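You operate a simulated robot arm through the tools that you are given. There is no shell and no other tool. Be economical: measure what you need, move in short steps, check, and stop when the job is done.

The job below is to be done with a simulated two-armed robot. You get a single attempt, and the scene is never put back.

JOB
On the bed ledge, fold the grey cloth in half.

It is judged by the outcome, as a careful person would: the job done as asked, and still so three seconds after it is handed in. It fails if anything else is knocked over, pushed out of place, dropped, spilled or broken. Flat cloth is picked up by pressing the open fingertips on it (5 to 10 N) and closing them slowly along it; thin cloth reads only 2 to 8 mm in the jaws.

ROBOT AND FRAMES
Two 7-joint arms with two-finger parallel grippers on one trunk, on a base that drives. Base frame: it is fixed to the floor where the robot stands at the start and does not move with it; the origin is under the middle of the robot, x ahead of it, y to its left, z up; the surface under the hand at the start is at about z = 0.78. Readings come in m, degrees, newtons and seconds.
The left shoulder is at the start at [0.05, 0.187, 1.035], the right one opposite. With the tool pointing down near the work surface each hand reaches from about 0.1 to 0.66 m from the robot's upright axis, wherever it stands, measured 20 degrees to its own side. Places, roughly: bed ledge (144x25 cm) [0.54, -0.22, 0.78]. Payload 3.43 kg a hand.
Tool frame (each hand has its own): the origin (TCP) lies between the finger pads and is the grasp point; the fingertips stand 0.03 m ahead of it; z points along the fingers, y is the line along which they close. Largest opening 0.094 m; finger width 0.028, thickness 0.01; the body of the gripper, 0.05 by 0.096 m, starts 0.055 m behind the TCP.
Orientation is that of the tool frame in the base frame, as a unit quaternion [w, x, y, z]. With the fingers straight down and closing along the base's y, the tool's x points along the base's -x, its y along +y and its z along -z.

CONTROLS
- The arms move only by the tool servo_tool. It takes "left_moves", "right_moves" or both (then of equal length, played together; a hand with none holds still); each is a list of rows, each an object (a shift or turn left out is 0, a gripper value left out holds the last) with "slide": the shift along the tool's x, y, z in units of 20 mm (1.0 is 20 mm), a list of three; "turn": the turn, a rotation vector about the tool's x, y, z in units of 4 degrees (1.0 is 4 degrees), a list of three; "hand": the finger opening in m, from 0 to 0.094. In form: [{"slide": [x, y, z], "turn": [rx, ry, rz], "hand": hand}, ...]. A call has 1 to 10 rows; each row shifts and turns the commanded pose from where the row before left it, along the tool's axes as they then stand. A call with a number of a shift or a turn outside -1 to 1 is refused whole. Rows are played at 5 a second. More than 0.05 m and 8.6 degrees between two rows, or a gripper value outside its range, and nothing of the call is played. A pose out of reach is approached as far as the arm can. The call stops where the force on the tool passes 40 N (or 10 N more than at its start, if that is more) or the arm is blocked; 0.2 s more then pass. Each finger travels about 0.153 m/s and halts on what it meets, pressing with about 31 N; the grip force reading is that of the motor and also rises with nothing between the fingers. The clock runs only during rows and for 0.2 s after the last one: add rows that do not move to give the fingers time. It gives the time, the measured TCP pose, the force on the tool (base axes), the opening and the grip force at its end, in the units of the frame above (readings bear some noise), with the torque about the TCP (base axes, N m) and any sound that the robot's microphone picked up.
- Cameras (640 x 400 px; columns grow to the right, rows downward): "scene" is now at [0.1477, 0.0054, 1.2003]; the picture's right is [0.05, -1.00, 0.00], its down [-0.54, -0.03, -0.84] and it looks along [0.84, 0.04, -0.54] (base axes); focal length 214 px, centre (320, 200). "left" rides on the left gripper at [0.076, -0.014, -0.102] in its tool frame; the picture's right is [0.18, 0.98, 0.00], its down [-0.75, 0.14, -0.64] and it looks along [-0.63, 0.12, 0.77] (tool axes); focal length 243 px, centre (320, 200). "right" rides on the right gripper at [0.076, 0.014, -0.103] in its tool frame; the picture's right is [-0.18, 0.98, 0.00], its down [-0.75, -0.14, -0.64] and it looks along [-0.63, -0.12, 0.77] (tool axes); focal length 243 px, centre (320, 200).
- snapshot(camera): a new picture of that camera. The clock stands still meanwhile.
- raise_lower(by): slides the trunk up (or, below 0, down) by that many m; the arms and the scene camera ride with it, the base frame stays. It gives what a move gives, with no picture.
- steer(legs): drives the robot by 1 to 6 legs, each [ahead, left, turn to the left] in m, m and degrees, along the robot's own axes; the way and the turn of a leg run together, so that a leg with both is an arc; at most 1.5 m and 180 degrees a leg. The arms and the cameras ride along, it lands a little off, and it stops where it bumps. It gives what a move gives.
- pan_tilt(pan, tilt): turns the head with the scene camera to pan (to the left, within 80 degrees either way) and tilt (down, from -29 to 69), counted from straight ahead of the robot. It gives what a move gives.
- probe_pixels(camera, pixels): for up to 12 pixels [column, row] of the newest picture of that camera ("zoom" is the newest enlarged one), the place [x, y, z] in the base frame of the surface seen there, good to about 0.003 m. The clock stands still meanwhile.
- close_up(camera, box): a new picture of the part [left, top, right, bottom] of that camera's present view, enlarged. The clock stands still meanwhile.
- hand_in(): hands the job in; it is judged then, once.

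Keep the steps short. Do not move on a guess: measure, check each grasp and each placing, and mend mistakes. In all there are 80 turns and 62 pictures (those below and enlarged ones count). Leave the grippers open and the arms clear of the work at the hand-in unless told otherwise, and finish with a single line.

The tools are called after ">>>" as name(argument=value, ...) on one line, values as JSON. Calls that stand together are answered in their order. servo_tool: Moves the arms, as the interface text tells. Its arguments: {"type":"object","properties":{"left_moves":{"type":"array"},"right_moves":{"type":"array"}},"required":[]} The other tools are called the same way: raise_lower (by) slides the trunk up or down; steer (legs) drives the base; pan_tilt (pan, tilt) turns the head that bears the scene camera; snapshot (camera) takes a picture; probe_pixels (camera, pixels) gives the place of the surface under pixels of a picture; close_up (camera, box) takes an enlarged picture of a part of a camera's view; hand_in () hands the job in.

At the start:

```text
clock: 0.0
left_tool_pos: [0.474, 0.1134, 0.9543]
left_tcp_rot: [0.0, -0.001, 1.0, 0.0]
left_wrist_force: [0.7, -0.1, -0.4]
left_wrist_torque: [-0.03, 0.01, 0.01]
left_grip_width: 0.094
left_grasp_force: 0.2
right_tool_pos: [0.4352, -0.3495, 0.9546]
right_tcp_rot: [0.0, 0.0, 1.0, 0.0]
right_wrist_force: [0.5, -0.1, -0.5]
right_wrist_torque: [0.04, 0.03, 0.04]
right_grip_width: 0.0941
right_grasp_force: 0.2
trunk travel left (down, up): [-0.25, 0.182]
robot x, y, heading: [0.0003, 0.0015, -0.2]
head pan, tilt: [2.8, 32.9]
```

scene: 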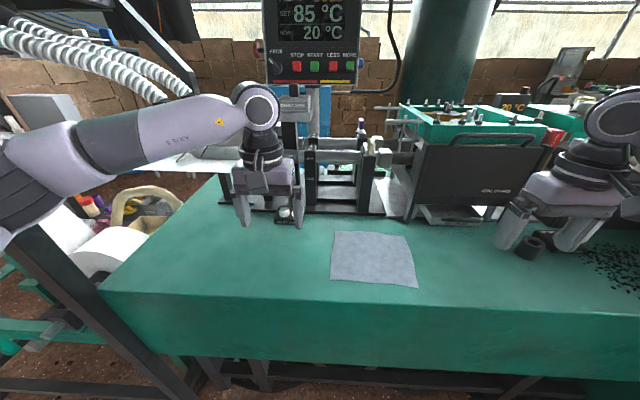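
right: 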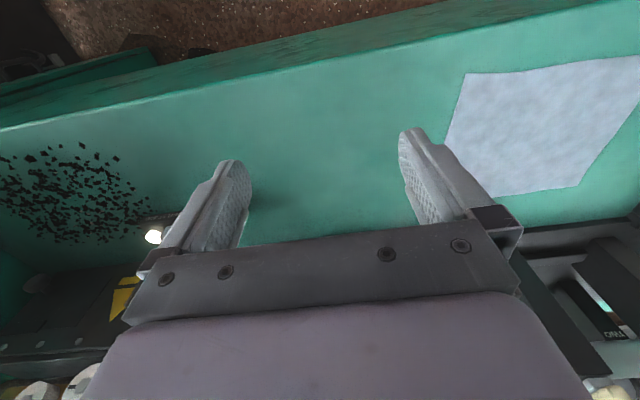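
left: 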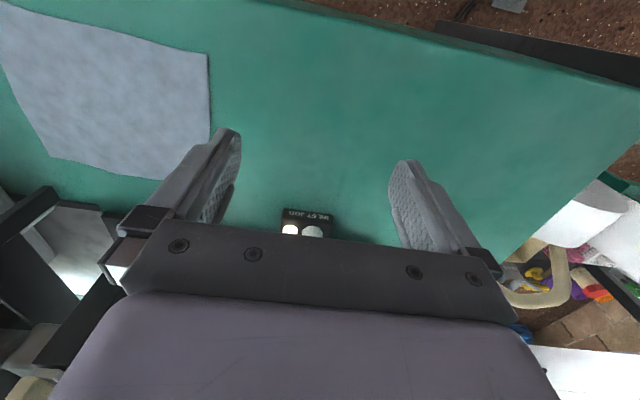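

I see the grey cloth at about columns 330-418, rows 231-288 in the scene picture. I'll measure its corners and the ledge around it.

>>> probe_pixels(camera="scene", pixels=[[335, 232], [405, 237], [417, 287], [331, 279], [370, 258], [300, 260], [440, 265], [370, 225], [372, 300], [285, 212], [333, 255], [411, 262]])

>>> close_up(camera="scene", box=[280, 200, 460, 312])

```text
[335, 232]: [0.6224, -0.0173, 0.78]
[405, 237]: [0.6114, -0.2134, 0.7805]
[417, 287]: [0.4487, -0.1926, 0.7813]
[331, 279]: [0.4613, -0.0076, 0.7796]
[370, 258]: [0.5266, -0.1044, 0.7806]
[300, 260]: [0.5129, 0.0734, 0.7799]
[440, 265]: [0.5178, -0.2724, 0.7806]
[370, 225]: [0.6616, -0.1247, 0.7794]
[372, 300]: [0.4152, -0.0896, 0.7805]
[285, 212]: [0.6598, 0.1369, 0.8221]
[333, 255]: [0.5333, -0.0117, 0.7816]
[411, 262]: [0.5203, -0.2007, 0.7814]
```

```text
3.56 times, centred on (370, 256) of scene
```

zoom: 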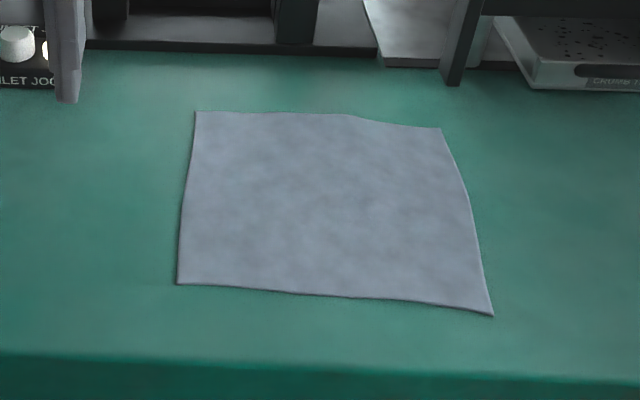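

The cloth is about 0.165 m deep (x 0.455 to 0.617) and 0.19 m wide (y -0.01 to -0.20). I plan to fold its near edge onto its far edge, using both hands. I'd rather stand centred on it and a little closer, so I'll tilt the head down to check the room in front of the base. I'll also measure the machines behind the cloth in the zoom picture.

>>> probe_pixels(camera="zoom", pixels=[[200, 48], [300, 30], [350, 50], [420, 62], [455, 70], [530, 85], [25, 80], [70, 95], [300, 355], [15, 40], [195, 20], [540, 60]])

>>> pan_tilt(pan=-10, tilt=66)

>>> snapshot(camera="scene")

```text
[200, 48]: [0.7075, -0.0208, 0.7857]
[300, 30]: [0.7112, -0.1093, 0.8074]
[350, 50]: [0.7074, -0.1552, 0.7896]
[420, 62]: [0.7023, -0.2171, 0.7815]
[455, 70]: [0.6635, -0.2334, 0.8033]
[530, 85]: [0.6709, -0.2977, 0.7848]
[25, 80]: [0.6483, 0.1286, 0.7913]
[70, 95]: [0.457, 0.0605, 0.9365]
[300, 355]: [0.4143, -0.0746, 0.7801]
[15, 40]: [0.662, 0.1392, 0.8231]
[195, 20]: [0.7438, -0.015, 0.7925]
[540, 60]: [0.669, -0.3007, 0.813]
```

```text
clock: 1.0
left_tool_pos: [0.4728, 0.114, 0.9533]
left_tcp_rot: [0.0, -0.001, 1.0, 0.0]
left_wrist_force: [0.3, -0.2, -0.6]
left_wrist_torque: [0.01, -0.01, -0.02]
left_grip_width: 0.094
left_grasp_force: 0.1
right_tool_pos: [0.4354, -0.3497, 0.9562]
right_tcp_rot: [0.0, -0.001, 1.0, 0.0]
right_wrist_force: [0.8, 1.1, 0.1]
right_wrist_torque: [0.0, 0.02, -0.04]
right_grip_width: 0.0939
right_grasp_force: 0.0
trunk travel left (down, up): [-0.25, 0.182]
robot x, y, heading: [-0.0032, 0.0012, -0.0]
head pan, tilt: [-10.0, 66.0]
```

```text
57 pictures are left
```

scene: 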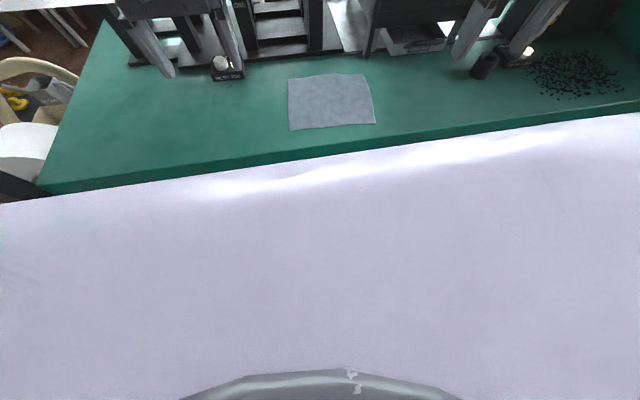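

Things behind the cloth start at x≈0.70, with a post at (0.66, -0.23) beyond its far right corner. The white body fills the view below, so I can't check the clearance ahead. I'll only slide sideways 0.10 m to the right, with the hands high, to centre on the cloth.

>>> steer(legs=[[0, -0.1, 0]])

>>> pan_tilt(pan=0, tilt=42)

>>> snapshot(camera="scene")

```text
clock: 2.5
left_tool_pos: [0.4724, 0.014, 0.9538]
left_tcp_rot: [0.0, -0.002, 1.0, -0.001]
left_wrist_force: [0.3, 0.7, -0.2]
left_wrist_torque: [-0.03, -0.01, 0.01]
left_grip_width: 0.0941
left_grasp_force: 0.1
right_tool_pos: [0.4365, -0.4488, 0.9541]
right_tcp_rot: [0.0, -0.001, 1.0, 0.001]
right_wrist_force: [-0.9, -0.2, -0.1]
right_wrist_torque: [0.01, 0.03, -0.01]
right_grip_width: 0.0941
right_grasp_force: 0.1
trunk travel left (down, up): [-0.25, 0.182]
robot x, y, heading: [-0.0008, -0.098, 0.1]
head pan, tilt: [-10.0, 66.0]
```

```text
clock: 3.4
left_tool_pos: [0.4728, 0.0131, 0.9546]
left_tcp_rot: [-0.001, -0.001, 1.0, 0.001]
left_wrist_force: [-0.5, 0.1, 0.2]
left_wrist_torque: [0.0, 0.04, 0.01]
left_grip_width: 0.0939
left_grasp_force: 0.0
right_tool_pos: [0.4357, -0.4485, 0.9555]
right_tcp_rot: [0.0, -0.001, 1.0, 0.0]
right_wrist_force: [-0.8, 0.4, 0.1]
right_wrist_torque: [-0.01, -0.01, 0.02]
right_grip_width: 0.094
right_grasp_force: 0.1
trunk travel left (down, up): [-0.25, 0.182]
robot x, y, heading: [0.0037, -0.1001, 0.3]
head pan, tilt: [0.0, 42.0]
```

```text
56 pictures are left
```

scene: 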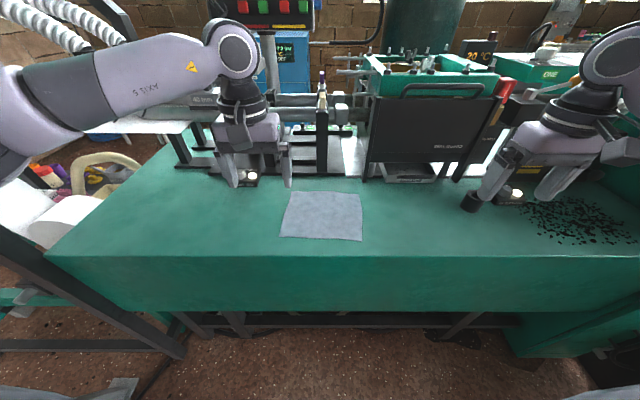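

Everything is where it was. I'll bring both hands above the near corners, with the grips narrowing to 36 mm. The left hand goes to about (0.474, -0.043) and comes down most of the way. The right hand only travels across at this height.

>>> servo_tool(left_moves=[{"slide": [0, -0.28, 0.5], "hand": 0.036}, {"slide": [0, -0.28, 0.5]}, {"slide": [0, -0.28, 0.5]}, {"slide": [0, -0.28, 0.5]}, {"slide": [0, -0.28, 0.5]}, {"slide": [0, -0.28, 0.5]}, {"slide": [0, -0.28, 0.5]}, {"slide": [0, -0.28, 0.5]}, {"slide": [0, -0.28, 0.5]}, {"slide": [0, -0.28, 0.5]}], right_moves=[{"slide": [-0.136, 1, 0], "hand": 0.036}, {"slide": [-0.136, 1, 0]}, {"slide": [-0.136, 1, 0]}, {"slide": [-0.136, 1, 0]}, {"slide": [-0.136, 1, 0]}, {"slide": [-0.136, 1, 0]}, {"slide": [-0.136, 1, 0]}, {"slide": [-0.136, 1, 0]}, {"slide": [-0.136, 1, 0]}, {"slide": [-0.136, 1, 0]}])

```text
clock: 5.6
left_tool_pos: [0.4719, -0.0416, 0.8539]
left_tcp_rot: [0.0, -0.002, 1.0, 0.001]
left_wrist_force: [0.1, -1.1, 0.2]
left_wrist_torque: [0.02, -0.02, 0.0]
left_grip_width: 0.036
left_grasp_force: 0.0
right_tool_pos: [0.4646, -0.2486, 0.9528]
right_tcp_rot: [0.0, 0.0, 1.0, 0.0]
right_wrist_force: [0.2, -0.2, 0.4]
right_wrist_torque: [-0.02, -0.01, 0.0]
right_grip_width: 0.036
right_grasp_force: 0.1
trunk travel left (down, up): [-0.25, 0.182]
robot x, y, heading: [-0.0003, -0.0981, 0.2]
head pan, tilt: [0.0, 42.0]
```

Next the right hand goes to (0.463, -0.163), and both hands come down to a TCP height of 0.827. That leaves the tips about 17 mm above the cloth.

>>> servo_tool(left_moves=[{"slide": [0, 0, 0.27]}, {"slide": [0, 0, 0.27]}, {"slide": [0, 0, 0.27]}, {"slide": [0, 0, 0.27]}, {"slide": [0, 0, 0.27]}, {}, {}, {}], right_moves=[{"slide": [0, 0.86, 0.7]}, {"slide": [0, 0.86, 0.8]}, {"slide": [0, 0.86, 0.8]}, {"slide": [0, 0.85, 0.8]}, {"slide": [0, 0.85, 0.8]}, {"slide": [0, 0, 0.8]}, {"slide": [0, 0, 0.8]}, {"slide": [0, 0, 0.8]}])

>>> close_up(camera="scene", box=[240, 160, 400, 260])

>>> snapshot(camera="left")

>>> snapshot(camera="right")

```text
clock: 7.4
left_tool_pos: [0.4723, -0.0417, 0.8266]
left_tcp_rot: [-0.001, -0.002, 1.0, 0.001]
left_wrist_force: [-0.2, -0.3, -0.3]
left_wrist_torque: [0.02, -0.02, 0.02]
left_grip_width: 0.036
left_grasp_force: 0.1
right_tool_pos: [0.4613, -0.1637, 0.8279]
right_tcp_rot: [0.001, -0.001, 1.0, 0.0]
right_wrist_force: [0.8, -0.3, 0.3]
right_wrist_torque: [0.02, -0.02, -0.02]
right_grip_width: 0.0362
right_grasp_force: 0.0
trunk travel left (down, up): [-0.25, 0.182]
robot x, y, heading: [-0.0016, -0.102, 0.0]
head pan, tilt: [0.0, 42.0]
```

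```text
4.00 times, centred on (320, 210) of scene
```

zoom: 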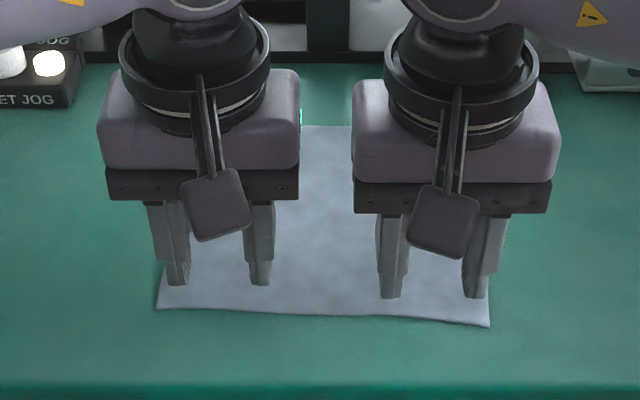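

```text
54 pictures are left
```

left: 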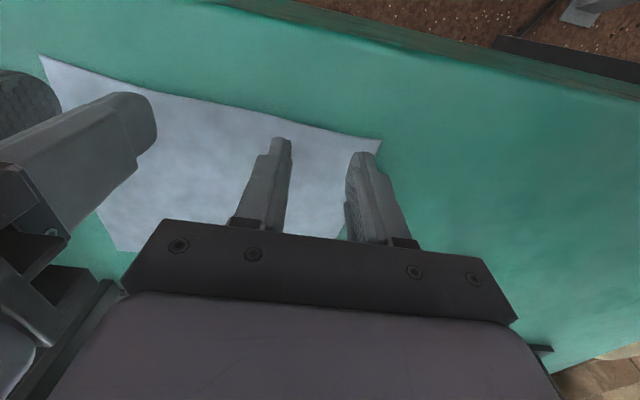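

```text
53 pictures are left
```

right: 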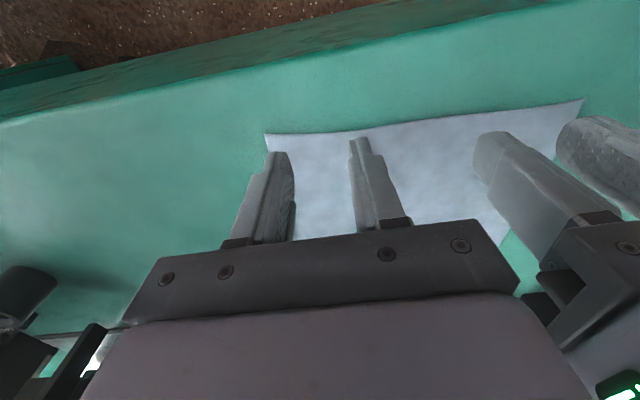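

The fingers stand over the near corners. The right outer finger is right at the cloth's edge, so I'll nudge the right hand 4 mm inward with a 32 mm opening. Then both go down to just above contact.

>>> servo_tool(left_moves=[{"slide": [0, 0, 0.3]}, {"slide": [0, 0, 0.3]}, {"slide": [0, 0, 0.1]}, {}], right_moves=[{"slide": [0, 0.2, 0.3], "hand": 0.032}, {"slide": [0, 0, 0.3]}, {"slide": [0, 0, 0.15]}, {}])

```text
clock: 8.4
left_tool_pos: [0.473, -0.0416, 0.8136]
left_tcp_rot: [0.0, -0.002, 1.0, 0.0]
left_wrist_force: [0.3, 0.3, -0.2]
left_wrist_torque: [0.02, 0.01, 0.01]
left_grip_width: 0.0359
left_grasp_force: 0.1
right_tool_pos: [0.4622, -0.1591, 0.8135]
right_tcp_rot: [0.0, -0.001, 1.0, 0.0]
right_wrist_force: [0.1, 0.1, -0.3]
right_wrist_torque: [0.01, -0.05, -0.02]
right_grip_width: 0.032
right_grasp_force: 0.1
trunk travel left (down, up): [-0.25, 0.182]
robot x, y, heading: [-0.0009, -0.1027, -0.2]
head pan, tilt: [0.0, 42.0]
```

Nothing is touching yet. I'll lower both by 3 mm and read the force.

>>> servo_tool(left_moves=[{"slide": [0, 0, 0.08]}, {"slide": [0, 0, 0.07]}, {}], right_moves=[{"slide": [0, 0, 0.08]}, {"slide": [0, 0, 0.07]}, {}])

```text
clock: 9.2
left_tool_pos: [0.4741, -0.0418, 0.8115]
left_tcp_rot: [0.001, -0.001, 1.0, -0.001]
left_wrist_force: [0.3, -0.2, 8.8]
left_wrist_torque: [0.02, 0.07, 0.01]
left_grip_width: 0.0361
left_grasp_force: 0.0
right_tool_pos: [0.4624, -0.1595, 0.8122]
right_tcp_rot: [0.001, -0.001, 1.0, 0.0]
right_wrist_force: [0.2, -0.2, 2.2]
right_wrist_torque: [-0.01, -0.01, 0.03]
right_grip_width: 0.0319
right_grasp_force: 0.0
trunk travel left (down, up): [-0.25, 0.182]
robot x, y, heading: [0.005, -0.0966, 0.3]
head pan, tilt: [0.0, 42.0]
```

The left hand presses with 8.8 N, which is good. The right has only 2.2 N and needs about 0.8 mm more.

>>> servo_tool(right_moves=[{"slide": [0, 0, 0.04]}, {}])

```text
clock: 9.8
left_tool_pos: [0.4718, -0.0409, 0.8128]
left_tcp_rot: [0.002, -0.002, 1.0, -0.001]
left_wrist_force: [1.6, -2.0, 10.9]
left_wrist_torque: [-0.03, 0.03, 0.02]
left_grip_width: 0.036
left_grasp_force: 0.1
right_tool_pos: [0.4634, -0.1593, 0.8122]
right_tcp_rot: [0.001, -0.002, 1.0, 0.001]
right_wrist_force: [1.4, 0.4, 7.1]
right_wrist_torque: [0.0, 0.03, -0.01]
right_grip_width: 0.0322
right_grasp_force: 0.0
trunk travel left (down, up): [-0.25, 0.182]
robot x, y, heading: [0.0021, -0.0974, 0.0]
head pan, tilt: [0.0, 42.0]
```

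Both press about right (left 10.9 N, right 7.1 N). I'll ease the left by 0.2 mm and close both grips slowly along the cloth.

>>> servo_tool(left_moves=[{"slide": [0, 0, -0.01], "hand": 0.032}, {"hand": 0.028}, {"hand": 0.024}, {"hand": 0.02}, {"hand": 0.016}, {"hand": 0.012}, {"hand": 0.008}, {"hand": 0.004}, {"hand": 0.0}, {}], right_moves=[{"hand": 0.03}, {"hand": 0.027}, {"hand": 0.023}, {"hand": 0.019}, {"hand": 0.015}, {"hand": 0.011}, {"hand": 0.008}, {"hand": 0.004}, {"hand": 0.0}, {}])

>>> close_up(camera="scene", box=[240, 160, 400, 260])

```text
clock: 12.0
left_tool_pos: [0.4718, -0.0435, 0.8112]
left_tcp_rot: [0.001, 0.0, 1.0, -0.002]
left_wrist_force: [-0.5, -18.2, 8.5]
left_wrist_torque: [-0.52, 0.07, 0.04]
left_grip_width: 0.0067
left_grasp_force: 30.8
right_tool_pos: [0.4612, -0.1566, 0.8109]
right_tcp_rot: [0.001, -0.003, 1.0, 0.003]
right_wrist_force: [0.7, 19.6, 9.8]
right_wrist_torque: [0.53, 0.01, 0.04]
right_grip_width: 0.0018
right_grasp_force: 31.1
trunk travel left (down, up): [-0.25, 0.182]
robot x, y, heading: [0.0007, -0.0995, -0.1]
head pan, tilt: [0.0, 42.0]
```

```text
4.00 times, centred on (320, 210) of scene
```

zoom: 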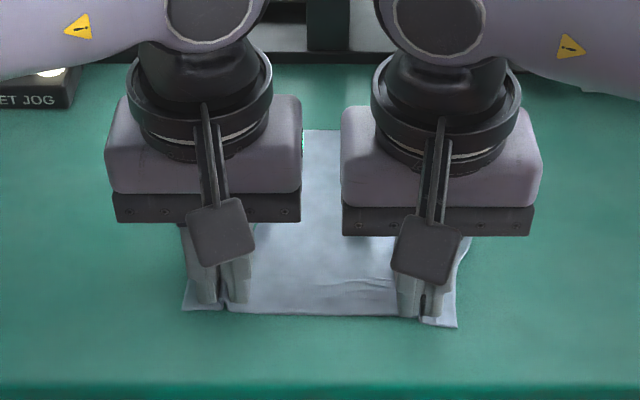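

Both grips hold cloth. But with the hands vertical, carrying the near edge forward would leave that edge tucked backwards. If I fold the far edge toward me instead, the hands can tip over during the fold and end pointing forward, with their bodies over the air in front of the ledge. So I'll spread the fingers while still pressing, which undoes the gather, and then lift off.

>>> servo_tool(left_moves=[{"hand": 0.01}, {"hand": 0.016}, {"hand": 0.022}, {"hand": 0.028}, {"hand": 0.034}, {"hand": 0.038}, {"slide": [0, 0, -0.3]}, {"slide": [0, 0, -0.5]}, {"slide": [0, 0, -0.8]}, {"slide": [0, 0, -1]}], right_moves=[{"hand": 0.008}, {"hand": 0.014}, {"hand": 0.02}, {"hand": 0.026}, {"hand": 0.031}, {"hand": 0.034}, {"slide": [0, 0, -0.3]}, {"slide": [0, 0, -0.5]}, {"slide": [0, 0, -0.8]}, {"slide": [0, 0, -1]}])

>>> close_up(camera="scene", box=[240, 160, 400, 260])

```text
clock: 14.2
left_tool_pos: [0.472, -0.0417, 0.8619]
left_tcp_rot: [0.001, -0.001, 1.0, 0.0]
left_wrist_force: [-0.6, 0.6, -0.5]
left_wrist_torque: [-0.03, 0.02, -0.05]
left_grip_width: 0.0378
left_grasp_force: 0.2
right_tool_pos: [0.4626, -0.1592, 0.862]
right_tcp_rot: [-0.001, 0.0, 1.0, -0.001]
right_wrist_force: [-0.1, 0.5, -0.6]
right_wrist_torque: [-0.02, 0.0, -0.01]
right_grip_width: 0.034
right_grasp_force: 0.0
trunk travel left (down, up): [-0.25, 0.182]
robot x, y, heading: [-0.0012, -0.0993, 0.3]
head pan, tilt: [0.0, 42.0]
```

```text
4.00 times, centred on (320, 210) of scene
```

zoom: 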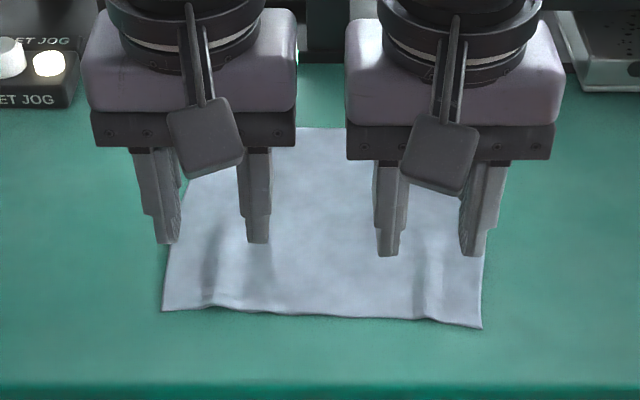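

The cloth is nearly flat again, with only small ripples. I'll raise the hands and spread them to see the far edge and the machine behind it.

>>> servo_tool(left_moves=[{"slide": [0, 0.5, -1]}, {"slide": [0, 1, -1]}, {"slide": [0, 1, -1]}, {"slide": [0, 1, -1]}, {"slide": [0, 1, 0]}], right_moves=[{"slide": [0, -0.5, -1]}, {"slide": [0, -1, -1]}, {"slide": [0, -1, -1]}, {"slide": [0, -1, -1]}, {"slide": [0, -1, 0]}])

>>> close_up(camera="scene", box=[230, 80, 422, 250])

```text
clock: 15.4
left_tool_pos: [0.472, 0.0508, 0.9434]
left_tcp_rot: [0.0, 0.0, 1.0, 0.0]
left_wrist_force: [-1.0, 0.0, 0.0]
left_wrist_torque: [0.02, 0.01, 0.03]
left_grip_width: 0.0381
left_grasp_force: 0.1
right_tool_pos: [0.4639, -0.2491, 0.9409]
right_tcp_rot: [0.0, -0.001, 1.0, 0.0]
right_wrist_force: [0.2, -0.2, -0.1]
right_wrist_torque: [0.03, 0.02, -0.02]
right_grip_width: 0.0342
right_grasp_force: 0.1
trunk travel left (down, up): [-0.25, 0.182]
robot x, y, heading: [-0.0024, -0.1017, 0.2]
head pan, tilt: [0.0, 42.0]
```

```text
2.35 times, centred on (326, 165) of scene
```

zoom: 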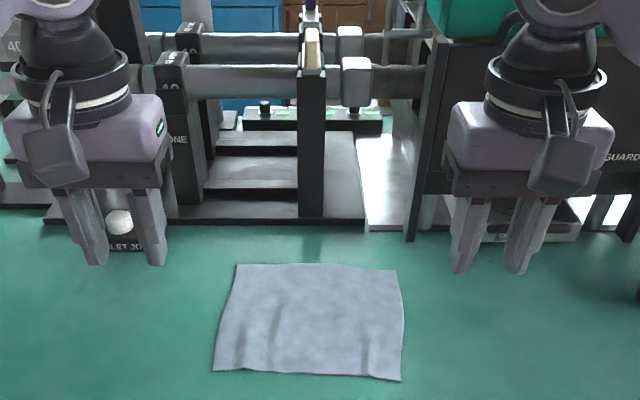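

>>> probe_pixels(camera="zoom", pixels=[[238, 266], [343, 265], [394, 272], [400, 380], [215, 370], [405, 320], [305, 180], [310, 80], [355, 70], [412, 150], [430, 110], [185, 120]])

```text
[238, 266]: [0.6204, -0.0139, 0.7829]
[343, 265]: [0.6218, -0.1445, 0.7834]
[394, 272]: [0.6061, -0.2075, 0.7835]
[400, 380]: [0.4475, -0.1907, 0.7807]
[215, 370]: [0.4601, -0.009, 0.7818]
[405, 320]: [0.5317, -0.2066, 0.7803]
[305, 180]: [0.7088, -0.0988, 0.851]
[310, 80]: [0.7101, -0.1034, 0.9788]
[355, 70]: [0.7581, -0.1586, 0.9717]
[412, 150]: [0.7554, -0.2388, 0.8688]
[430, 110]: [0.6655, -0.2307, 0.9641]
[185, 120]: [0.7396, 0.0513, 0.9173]
```

The far edge runs from (0.620, -0.014) to (0.606, -0.208). The posts behind start at x≈0.71, and the guard stands at (0.665, -0.23). Before committing, I'll dry-run the end pose in the air by tipping both hands 40° so the fingers point forward.

>>> servo_tool(left_moves=[{"turn": [0, -1, 0]}, {"turn": [0, -1, 0]}, {"turn": [0, -1, 0]}, {"turn": [0, -1, 0]}, {"turn": [0, -1, 0]}, {"turn": [0, -1, 0]}, {"turn": [0, -1, 0]}, {"turn": [0, -1, 0]}, {"turn": [0, -1, 0]}, {"turn": [0, -1, 0]}], right_moves=[{"turn": [0, -1, 0]}, {"turn": [0, -1, 0]}, {"turn": [0, -1, 0]}, {"turn": [0, -1, 0]}, {"turn": [0, -1, 0]}, {"turn": [0, -1, 0]}, {"turn": [0, -1, 0]}, {"turn": [0, -1, 0]}, {"turn": [0, -1, 0]}, {"turn": [0, -1, 0]}])

```text
clock: 17.6
left_tool_pos: [0.4723, 0.0493, 0.9416]
left_tcp_rot: [0.342, -0.001, 0.94, 0.0]
left_wrist_force: [-0.8, -0.5, 0.0]
left_wrist_torque: [0.02, -0.01, -0.02]
left_grip_width: 0.0381
left_grasp_force: 0.1
right_tool_pos: [0.4618, -0.2488, 0.9426]
right_tcp_rot: [0.343, -0.001, 0.939, 0.001]
right_wrist_force: [0.0, 0.9, 0.6]
right_wrist_torque: [0.04, -0.01, 0.0]
right_grip_width: 0.0339
right_grasp_force: 0.1
trunk travel left (down, up): [-0.25, 0.182]
robot x, y, heading: [-0.0012, -0.1016, 0.2]
head pan, tilt: [0.0, 42.0]
```

It reached 40° without trouble. I'll tip another 28°.

>>> servo_tool(left_moves=[{"turn": [0, -1, 0]}, {"turn": [0, -1, 0]}, {"turn": [0, -1, 0]}, {"turn": [0, -1, 0]}, {"turn": [0, -1, 0]}, {"turn": [0, -1, 0]}, {"turn": [0, -1, 0]}, {"slide": [0, 0, -0.9]}, {"slide": [0, 0, -0.9]}, {}], right_moves=[{"turn": [0, -1, 0]}, {"turn": [0, -1, 0]}, {"turn": [0, -1, 0]}, {"turn": [0, -1, 0]}, {"turn": [0, -1, 0]}, {"turn": [0, -1, 0]}, {"turn": [0, -1, 0]}, {"slide": [0, 0, -0.7]}, {"slide": [0, 0, -0.6]}, {}])

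>>> snapshot(camera="scene")

```text
clock: 19.8
left_tool_pos: [0.4381, 0.0489, 0.9557]
left_tcp_rot: [0.56, -0.003, 0.829, 0.002]
left_wrist_force: [-0.2, -0.4, -0.2]
left_wrist_torque: [0.01, 0.0, -0.01]
left_grip_width: 0.038
left_grasp_force: 0.0
right_tool_pos: [0.4385, -0.2497, 0.9512]
right_tcp_rot: [0.56, -0.001, 0.829, 0.001]
right_wrist_force: [0.5, 0.1, 0.1]
right_wrist_torque: [0.0, 0.0, 0.01]
right_grip_width: 0.0339
right_grasp_force: 0.0
trunk travel left (down, up): [-0.25, 0.182]
robot x, y, heading: [0.0018, -0.0998, 0.2]
head pan, tilt: [0.0, 42.0]
```

```text
49 pictures are left
```

scene: 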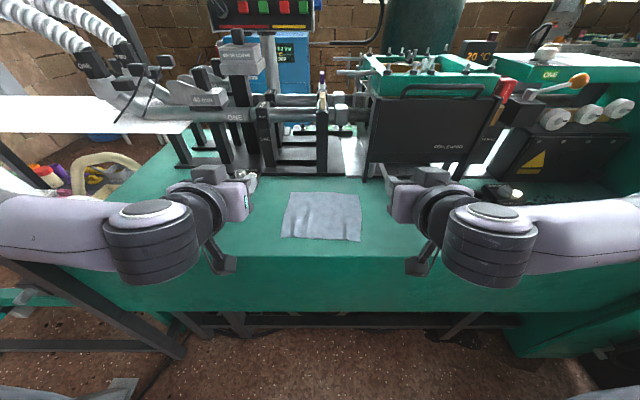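

The end pose is reachable. Now I'll tip the hands back to vertical.

>>> servo_tool(left_moves=[{"turn": [0, 1, 0]}, {"turn": [0, 1, 0]}, {"turn": [0, 1, 0]}, {"turn": [0, 1, 0]}, {"turn": [0, 1, 0]}, {"turn": [0, 1, 0]}, {"turn": [0, 1, 0]}, {"turn": [0, 1, 0]}, {"turn": [0, 1, 0]}, {"turn": [0, 1, 0]}], right_moves=[{"turn": [0, 1, 0]}, {"turn": [0, 1, 0]}, {"turn": [0, 1, 0]}, {"turn": [0, 1, 0]}, {"turn": [0, 1, 0]}, {"turn": [0, 1, 0]}, {"turn": [0, 1, 0]}, {"turn": [0, 1, 0]}, {"turn": [0, 1, 0]}, {"turn": [0, 1, 0]}])

>>> servo_tool(left_moves=[{"turn": [0, 1, 0]}, {"turn": [0, 1, 0]}, {"turn": [0, 1, 0]}, {"turn": [0, 1, 0]}, {"turn": [0, 1, 0]}, {"turn": [0, 1, 0]}, {"turn": [0, 1, 0]}, {"slide": [0, -1, 0]}, {"slide": [0, -1, 0]}, {}], right_moves=[{"turn": [0, 1, 0]}, {"turn": [0, 1, 0]}, {"turn": [0, 1, 0]}, {"turn": [0, 1, 0]}, {"turn": [0, 1, 0]}, {"turn": [0, 1, 0]}, {"turn": [0, 1, 0]}, {"slide": [0, 1, 0]}, {"slide": [0, 1, 0]}, {}])

```text
clock: 22.0
left_tool_pos: [0.4388, 0.048, 0.9571]
left_tcp_rot: [0.242, -0.002, 0.97, 0.001]
left_wrist_force: [-0.7, 0.3, 0.0]
left_wrist_torque: [0.01, 0.01, -0.01]
left_grip_width: 0.0379
left_grasp_force: 0.1
right_tool_pos: [0.4382, -0.2488, 0.9514]
right_tcp_rot: [0.241, -0.002, 0.97, 0.001]
right_wrist_force: [0.2, 0.2, 0.5]
right_wrist_torque: [-0.02, 0.02, 0.01]
right_grip_width: 0.0338
right_grasp_force: 0.1
trunk travel left (down, up): [-0.25, 0.182]
robot x, y, heading: [0.0028, -0.1008, 0.0]
head pan, tilt: [0.0, 42.0]
```

```text
clock: 24.2
left_tool_pos: [0.4384, 0.0075, 0.9558]
left_tcp_rot: [0.0, -0.002, 1.0, 0.001]
left_wrist_force: [0.5, 0.0, -0.6]
left_wrist_torque: [0.0, 0.01, -0.02]
left_grip_width: 0.0378
left_grasp_force: 0.1
right_tool_pos: [0.4399, -0.2101, 0.9519]
right_tcp_rot: [0.0, -0.001, 1.0, -0.001]
right_wrist_force: [0.3, 0.4, 0.0]
right_wrist_torque: [0.02, -0.01, -0.03]
right_grip_width: 0.034
right_grasp_force: 0.0
trunk travel left (down, up): [-0.25, 0.182]
robot x, y, heading: [-0.0036, -0.1013, -0.0]
head pan, tilt: [0.0, 42.0]
```

Both are vertical again. I'll move in over the far edge: left to (0.612, -0.041), right to (0.609, -0.158), and down to about z 0.855.

>>> servo_tool(left_moves=[{"slide": [-0.868, -0.61, 0.5]}, {"slide": [-0.868, -0.61, 0.5]}, {"slide": [-0.868, -0.61, 0.5]}, {"slide": [-0.868, -0.6, 0.5]}, {"slide": [-0.868, 0, 0.5]}, {"slide": [-0.868, 0, 0.5]}, {"slide": [-0.868, 0, 0.5]}, {"slide": [-0.868, 0, 0.5]}, {"slide": [-0.868, 0, 0.5]}, {"slide": [-0.868, 0, 0.5], "hand": 0.036}], right_moves=[{"slide": [-0.845, 0.65, 0.5]}, {"slide": [-0.845, 0.65, 0.5]}, {"slide": [-0.845, 0.65, 0.5]}, {"slide": [-0.845, 0.65, 0.5]}, {"slide": [-0.845, 0, 0.5]}, {"slide": [-0.845, 0, 0.5]}, {"slide": [-0.845, 0, 0.5]}, {"slide": [-0.845, 0, 0.5]}, {"slide": [-0.845, 0, 0.5]}, {"slide": [-0.845, 0, 0.5]}])

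>>> snapshot(camera="scene")

>>> snapshot(camera="right")

>>> snapshot(camera="left")

```text
clock: 26.4
left_tool_pos: [0.606, -0.0355, 0.854]
left_tcp_rot: [0.0, -0.001, 1.0, -0.001]
left_wrist_force: [-0.6, -0.2, 1.0]
left_wrist_torque: [-0.01, 0.0, 0.01]
left_grip_width: 0.0361
left_grasp_force: 0.2
left hand out of reach, approached as far as the arm can: row 10
right_tool_pos: [0.6042, -0.1589, 0.8514]
right_tcp_rot: [0.0, -0.003, 1.0, 0.0]
right_wrist_force: [0.3, -1.1, -0.5]
right_wrist_torque: [-0.01, 0.0, -0.01]
right_grip_width: 0.0341
right_grasp_force: 0.0
right hand out of reach, approached as far as the arm can: row 10
trunk travel left (down, up): [-0.25, 0.182]
robot x, y, heading: [0.0029, -0.0996, 0.1]
head pan, tilt: [0.0, 42.0]
```

```text
48 pictures are left
```

scene: 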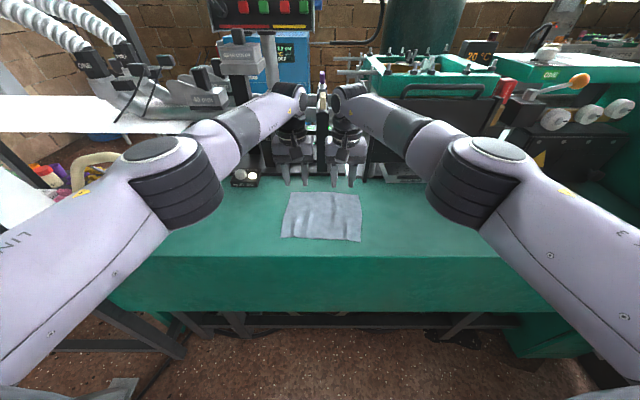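

```text
47 pictures are left
```

right: 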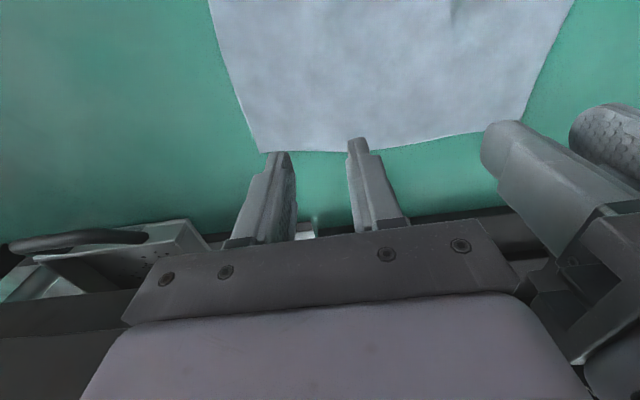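

```text
46 pictures are left
```

left: 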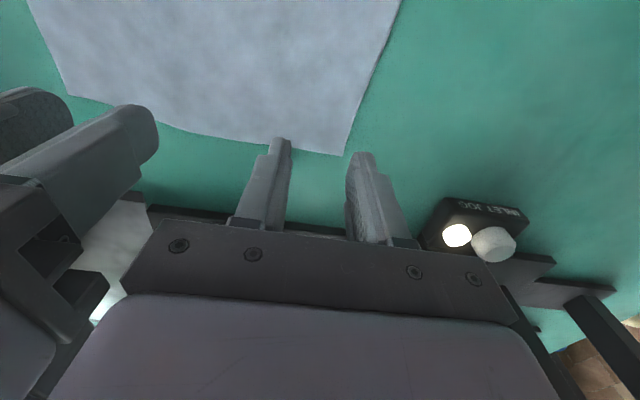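

Both hands stop at the limit of their reach, about 6 mm short. I'll check the floor gap in front of the base, to see whether a small step ahead is safe.

>>> probe_pixels(camera="scene", pixels=[[320, 396], [320, 370], [110, 388], [20, 395], [320, 335], [320, 320], [320, 285], [565, 350], [540, 395], [200, 395]])

```text
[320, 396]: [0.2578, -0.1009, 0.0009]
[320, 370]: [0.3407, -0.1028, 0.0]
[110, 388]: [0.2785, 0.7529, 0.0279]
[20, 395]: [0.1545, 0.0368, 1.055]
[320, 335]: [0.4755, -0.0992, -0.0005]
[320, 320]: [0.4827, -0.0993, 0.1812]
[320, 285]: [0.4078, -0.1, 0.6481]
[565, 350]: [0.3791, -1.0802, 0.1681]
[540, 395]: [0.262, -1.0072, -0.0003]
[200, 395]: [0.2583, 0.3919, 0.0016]
```

Floor is clear up to x≈0.26 and the ledge front is at 0.41, so a 4 cm step ahead is safe. I'll first pull both hands back 5 cm, then drive 4 cm ahead.

>>> servo_tool(left_moves=[{"slide": [0.85, 0, -0.5]}, {"slide": [0.85, 0, -0.5]}, {"slide": [0.85, 0, 0]}, {}], right_moves=[{"slide": [0.85, 0, -0.5]}, {"slide": [0.85, 0, -0.5]}, {"slide": [0.85, 0, 0]}, {}])

>>> steer(legs=[[0.04, 0, 0]])

>>> close_up(camera="scene", box=[230, 90, 422, 260])

```text
clock: 27.4
left_tool_pos: [0.5534, -0.0351, 0.8757]
left_tcp_rot: [0.0, -0.002, 1.0, 0.0]
left_wrist_force: [-0.7, -0.2, 0.1]
left_wrist_torque: [0.01, -0.01, 0.01]
left_grip_width: 0.0359
left_grasp_force: 0.0
right_tool_pos: [0.5535, -0.1599, 0.8717]
right_tcp_rot: [0.0, -0.001, 1.0, 0.0]
right_wrist_force: [0.9, -0.3, -1.0]
right_wrist_torque: [-0.01, 0.03, 0.01]
right_grip_width: 0.0341
right_grasp_force: 0.0
trunk travel left (down, up): [-0.25, 0.182]
robot x, y, heading: [0.003, -0.1025, 0.3]
head pan, tilt: [0.0, 42.0]
```

```text
clock: 28.3
left_tool_pos: [0.5942, -0.0362, 0.8742]
left_tcp_rot: [0.0, -0.002, 1.0, 0.0]
left_wrist_force: [-0.2, 0.0, -0.3]
left_wrist_torque: [-0.02, 0.02, 0.0]
left_grip_width: 0.0362
left_grasp_force: 0.0
right_tool_pos: [0.5917, -0.1604, 0.8718]
right_tcp_rot: [0.0, -0.001, 1.0, 0.0]
right_wrist_force: [0.0, 0.2, -0.1]
right_wrist_torque: [-0.02, -0.01, -0.07]
right_grip_width: 0.0341
right_grasp_force: 0.0
trunk travel left (down, up): [-0.25, 0.182]
robot x, y, heading: [0.0385, -0.0973, 0.2]
head pan, tilt: [0.0, 42.0]
```

```text
2.35 times, centred on (326, 175) of scene
```

zoom: 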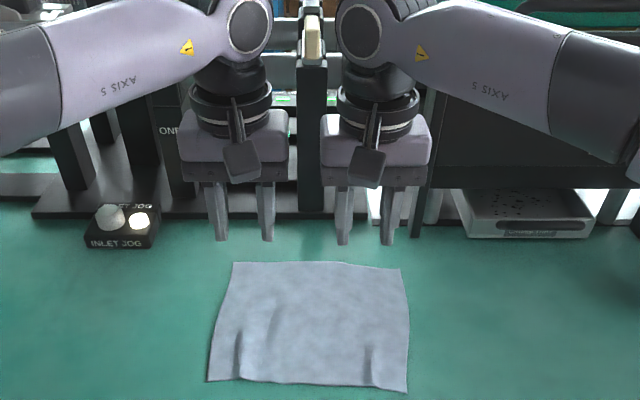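

Nothing moved. Now both hands go forward 17 mm and down to a TCP height of about 0.815, just above the far edge.

>>> servo_tool(left_moves=[{"slide": [-0.3, -0.1, 0.5]}, {"slide": [-0.3, -0.1, 0.5]}, {"slide": [-0.25, 0, 0.5]}, {"slide": [0, 0, 0.5]}, {"slide": [0, 0, 0.5]}, {"slide": [0, 0, 0.4]}, {}], right_moves=[{"slide": [-0.3, 0.1, 0.5]}, {"slide": [-0.3, 0, 0.5]}, {"slide": [-0.25, 0, 0.5]}, {"slide": [0, 0, 0.5]}, {"slide": [0, 0, 0.5]}, {"slide": [0, 0, 0.35]}, {}])

>>> snapshot(camera="left")

>>> snapshot(camera="right")

```text
clock: 29.9
left_tool_pos: [0.6104, -0.0397, 0.8159]
left_tcp_rot: [0.0, -0.001, 1.0, -0.001]
left_wrist_force: [1.3, 0.3, 0.2]
left_wrist_torque: [0.01, 0.02, 0.0]
left_grip_width: 0.0359
left_grasp_force: 0.1
right_tool_pos: [0.609, -0.1583, 0.8144]
right_tcp_rot: [0.0, -0.001, 1.0, 0.0]
right_wrist_force: [0.1, -0.4, -0.3]
right_wrist_torque: [-0.01, 0.01, 0.01]
right_grip_width: 0.034
right_grasp_force: 0.1
trunk travel left (down, up): [-0.25, 0.182]
robot x, y, heading: [0.0389, -0.1015, 0.1]
head pan, tilt: [0.0, 42.0]
```

```text
44 pictures are left
```

left: 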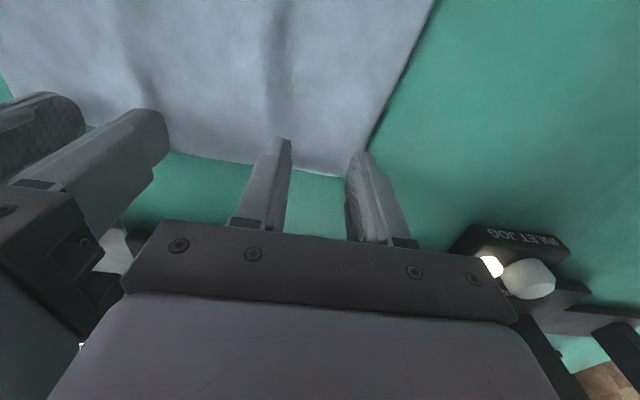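

```text
43 pictures are left
```

right: 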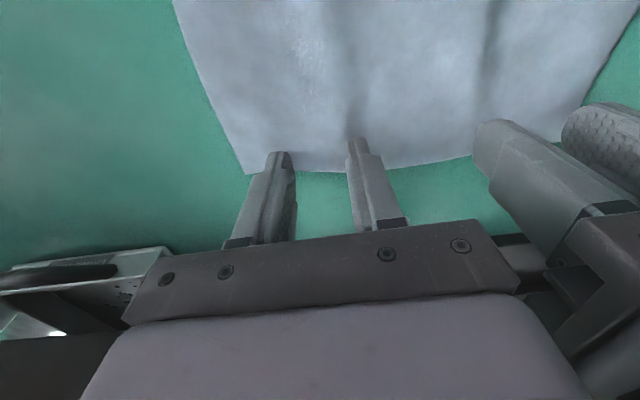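

The left outer finger is right at the cloth's corner, so I'll shift the left hand 5 mm inward. Then both go down in small steps to touch.

>>> servo_tool(left_moves=[{"slide": [0, -0.25, 0], "hand": 0.034}, {"slide": [0, 0, 0.1]}, {"slide": [0, 0, 0.07]}, {}], right_moves=[{}, {"slide": [0, 0, 0.1]}, {"slide": [0, 0, 0.03]}, {}])

```text
clock: 30.9
left_tool_pos: [0.6109, -0.0449, 0.8141]
left_tcp_rot: [0.0, -0.002, 1.0, -0.001]
left_wrist_force: [-0.7, -0.1, -0.4]
left_wrist_torque: [0.03, -0.01, 0.0]
left_grip_width: 0.0341
left_grasp_force: 0.1
right_tool_pos: [0.6093, -0.1588, 0.8123]
right_tcp_rot: [0.0, -0.001, 1.0, 0.001]
right_wrist_force: [-1.2, 0.3, 1.0]
right_wrist_torque: [-0.04, -0.05, 0.01]
right_grip_width: 0.0337
right_grasp_force: 0.1
trunk travel left (down, up): [-0.25, 0.182]
robot x, y, heading: [0.0409, -0.1006, 0.0]
head pan, tilt: [0.0, 42.0]
```

>>> servo_tool(left_moves=[{"slide": [0, 0, 0.08]}, {"slide": [0, 0, 0.04]}, {}], right_moves=[{"slide": [0, 0, 0.05]}, {}, {}])

```text
clock: 31.7
left_tool_pos: [0.6102, -0.0444, 0.8109]
left_tcp_rot: [0.001, -0.002, 1.0, 0.001]
left_wrist_force: [-0.2, -0.3, 0.0]
left_wrist_torque: [0.02, 0.0, 0.0]
left_grip_width: 0.0339
left_grasp_force: 0.2
right_tool_pos: [0.6082, -0.1585, 0.8109]
right_tcp_rot: [0.0, -0.001, 1.0, 0.0]
right_wrist_force: [1.1, 0.7, 3.9]
right_wrist_torque: [0.03, -0.04, 0.04]
right_grip_width: 0.034
right_grasp_force: 0.1
trunk travel left (down, up): [-0.25, 0.182]
robot x, y, heading: [0.0384, -0.1034, 0.2]
head pan, tilt: [0.0, 42.0]
```

The left isn't touching yet and the right reads 3.9 N. I'll lower a bit more.

>>> servo_tool(left_moves=[{"slide": [0, 0, 0.06]}, {"slide": [0, 0, 0.03]}, {}], right_moves=[{"slide": [0, 0, 0.03]}, {}, {}])

```text
clock: 32.5
left_tool_pos: [0.611, -0.0448, 0.8124]
left_tcp_rot: [0.0, -0.003, 1.0, -0.001]
left_wrist_force: [1.0, -0.2, 9.3]
left_wrist_torque: [0.09, -0.04, -0.01]
left_grip_width: 0.034
left_grasp_force: 0.1
right_tool_pos: [0.6089, -0.1585, 0.8121]
right_tcp_rot: [0.001, -0.001, 1.0, 0.001]
right_wrist_force: [1.4, -0.1, 7.3]
right_wrist_torque: [0.01, -0.09, -0.02]
right_grip_width: 0.0339
right_grasp_force: 0.0
trunk travel left (down, up): [-0.25, 0.182]
robot x, y, heading: [0.0415, -0.0996, -0.0]
head pan, tilt: [0.0, 42.0]
```

Both press well (9.3 and 7.3 N). I'll close slowly.

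>>> servo_tool(left_moves=[{"hand": 0.03}, {"hand": 0.027}, {"hand": 0.023}, {"hand": 0.019}, {"hand": 0.015}, {"hand": 0.011}, {"hand": 0.008}, {"hand": 0.004}, {"hand": 0.0}, {}], right_moves=[{"hand": 0.03}, {"hand": 0.027}, {"hand": 0.023}, {"hand": 0.019}, {"hand": 0.015}, {"hand": 0.011}, {"hand": 0.008}, {"hand": 0.004}, {"hand": 0.0}, {}])

>>> close_up(camera="scene", box=[250, 120, 390, 250])

```text
clock: 34.7
left_tool_pos: [0.6089, -0.0461, 0.8119]
left_tcp_rot: [0.001, -0.002, 1.0, -0.002]
left_wrist_force: [0.2, -10.1, 18.2]
left_wrist_torque: [-0.26, 0.04, -0.02]
left_grip_width: 0.002
left_grasp_force: 31.1
right_tool_pos: [0.6079, -0.1567, 0.8115]
right_tcp_rot: [0.0, -0.003, 1.0, 0.002]
right_wrist_force: [0.6, 13.1, 4.9]
right_wrist_torque: [0.37, -0.02, 0.0]
right_grip_width: 0.0021
right_grasp_force: 31.2
trunk travel left (down, up): [-0.25, 0.182]
robot x, y, heading: [0.0429, -0.1032, 0.6]
head pan, tilt: [0.0, 42.0]
```

```text
3.08 times, centred on (320, 185) of scene
```

zoom: 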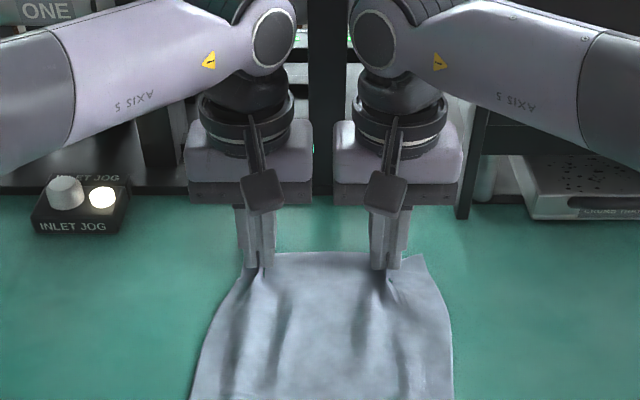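

Both grips read 2 mm, so they hold single-cloth folds. I'll lift along the first part of the arc, tipping as I go, and check.

>>> servo_tool(left_moves=[{"slide": [0.125, 0, -0.46], "turn": [0, -1, 0]}, {"slide": [0.2, 0, -0.455], "turn": [0, -1, 0]}, {"slide": [0.265, 0, -0.445], "turn": [0, -1, 0]}, {"slide": [0.32, 0, -0.435], "turn": [0, -1, 0]}], right_moves=[{"slide": [0.125, 0, -0.46], "turn": [0, -1, 0]}, {"slide": [0.2, 0, -0.455], "turn": [0, -1, 0]}, {"slide": [0.265, 0, -0.445], "turn": [0, -1, 0]}, {"slide": [0.32, 0, -0.435], "turn": [0, -1, 0]}])

>>> close_up(camera="scene", box=[250, 120, 390, 260])

```text
clock: 35.7
left_tool_pos: [0.5879, -0.0461, 0.8424]
left_tcp_rot: [0.14, -0.001, 0.99, 0.0]
left_wrist_force: [-0.4, -16.0, -0.2]
left_wrist_torque: [-0.47, 0.03, -0.13]
left_grip_width: 0.0019
left_grasp_force: 30.8
right_tool_pos: [0.5861, -0.1571, 0.8436]
right_tcp_rot: [0.14, -0.002, 0.99, 0.0]
right_wrist_force: [1.2, 14.9, 0.2]
right_wrist_torque: [0.46, -0.03, 0.13]
right_grip_width: 0.0022
right_grasp_force: 30.6
trunk travel left (down, up): [-0.25, 0.182]
robot x, y, heading: [0.0393, -0.1027, 0.1]
head pan, tilt: [0.0, 42.0]
```

```text
2.86 times, centred on (320, 190) of scene
```

zoom: 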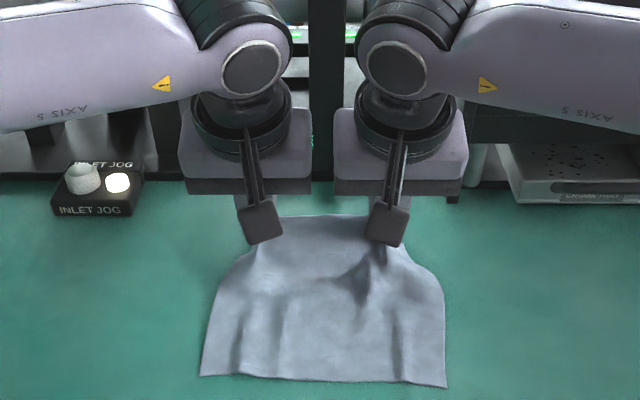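

Both corners lifted cleanly and the rest of the cloth stayed put. I'll go on over the top of the arc.

>>> servo_tool(left_moves=[{"slide": [0.375, -0.05, -0.425], "turn": [0, -1, 0]}, {"slide": [0.43, 0, -0.405], "turn": [0, -1, 0]}, {"slide": [0.475, 0, -0.385], "turn": [0, -1, 0]}, {"slide": [0.505, 0, -0.36], "turn": [0, -1, 0]}, {"slide": [0.54, 0, -0.33], "turn": [0, -1, 0]}, {"slide": [0.545, 0, -0.295], "turn": [0, -1, 0]}], right_moves=[{"slide": [0.375, 0.05, -0.425], "turn": [0, -1, 0]}, {"slide": [0.43, 0, -0.405], "turn": [0, -1, 0]}, {"slide": [0.475, 0, -0.385], "turn": [0, -1, 0]}, {"slide": [0.505, 0, -0.36], "turn": [0, -1, 0]}, {"slide": [0.54, 0, -0.33], "turn": [0, -1, 0]}, {"slide": [0.545, 0, -0.295], "turn": [0, -1, 0]}])

>>> close_up(camera="scene", box=[230, 120, 410, 280])

```text
clock: 37.1
left_tool_pos: [0.5194, -0.0461, 0.8566]
left_tcp_rot: [0.342, 0.0, 0.94, -0.001]
left_wrist_force: [-0.3, -13.1, -0.3]
left_wrist_torque: [-0.29, 0.02, -0.29]
left_grip_width: 0.002
left_grasp_force: 30.5
right_tool_pos: [0.518, -0.1573, 0.858]
right_tcp_rot: [0.342, -0.001, 0.94, 0.001]
right_wrist_force: [0.6, 13.4, 0.4]
right_wrist_torque: [0.31, -0.01, 0.24]
right_grip_width: 0.0021
right_grasp_force: 30.7
trunk travel left (down, up): [-0.25, 0.182]
robot x, y, heading: [0.0417, -0.1023, 0.0]
head pan, tilt: [0.0, 42.0]
```

```text
2.50 times, centred on (320, 200) of scene
```

zoom: 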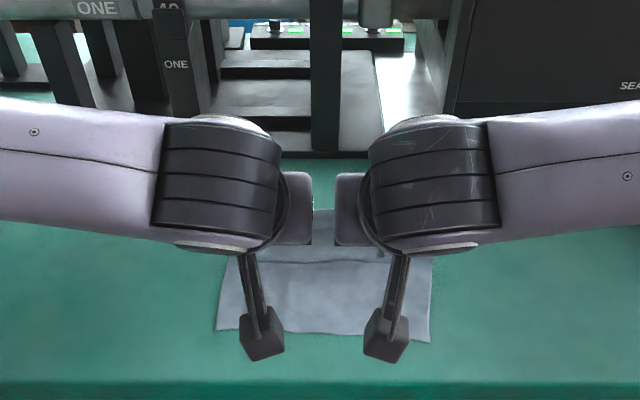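

The near edge of the cloth hasn't shifted. I'll go down the second half of the arc, stopping about 1 cm before the end.

>>> servo_tool(left_moves=[{"slide": [0.56, 0, -0.25], "turn": [0, -1, 0]}, {"slide": [0.555, 0, -0.2], "turn": [0, -1, 0]}, {"slide": [0.555, 0, -0.155], "turn": [0, -1, 0]}, {"slide": [0.535, 0, -0.1], "turn": [0, -1, 0]}, {"slide": [0.52, 0, -0.04], "turn": [0, -1, 0]}, {"slide": [0.5, 0, 0.03], "turn": [0, -1, 0]}], right_moves=[{"slide": [0.56, 0, -0.25], "turn": [0, -1, 0]}, {"slide": [0.555, 0, -0.2], "turn": [0, -1, 0]}, {"slide": [0.555, 0, -0.155], "turn": [0, -1, 0]}, {"slide": [0.535, 0, -0.1], "turn": [0, -1, 0]}, {"slide": [0.52, 0, -0.04], "turn": [0, -1, 0]}, {"slide": [0.5, 0, 0.03], "turn": [0, -1, 0]}])

>>> close_up(camera="scene", box=[230, 120, 410, 280])

```text
clock: 38.5
left_tool_pos: [0.469, -0.0464, 0.8191]
left_tcp_rot: [0.531, -0.001, 0.848, 0.0]
left_wrist_force: [0.1, -10.5, -0.1]
left_wrist_torque: [-0.15, 0.02, -0.32]
left_grip_width: 0.0019
left_grasp_force: 31.0
right_tool_pos: [0.4648, -0.1577, 0.8194]
right_tcp_rot: [0.53, 0.0, 0.848, 0.001]
right_wrist_force: [1.7, 9.4, -0.1]
right_wrist_torque: [0.13, 0.01, 0.31]
right_grip_width: 0.0019
right_grasp_force: 30.3
trunk travel left (down, up): [-0.25, 0.182]
robot x, y, heading: [0.038, -0.1014, 0.2]
head pan, tilt: [0.0, 42.0]
```

```text
2.50 times, centred on (320, 200) of scene
```

zoom: 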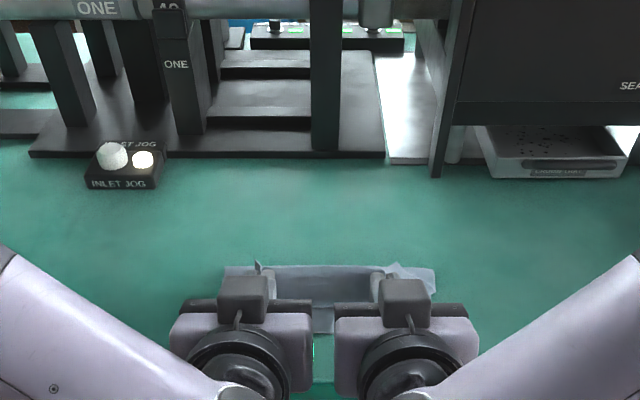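

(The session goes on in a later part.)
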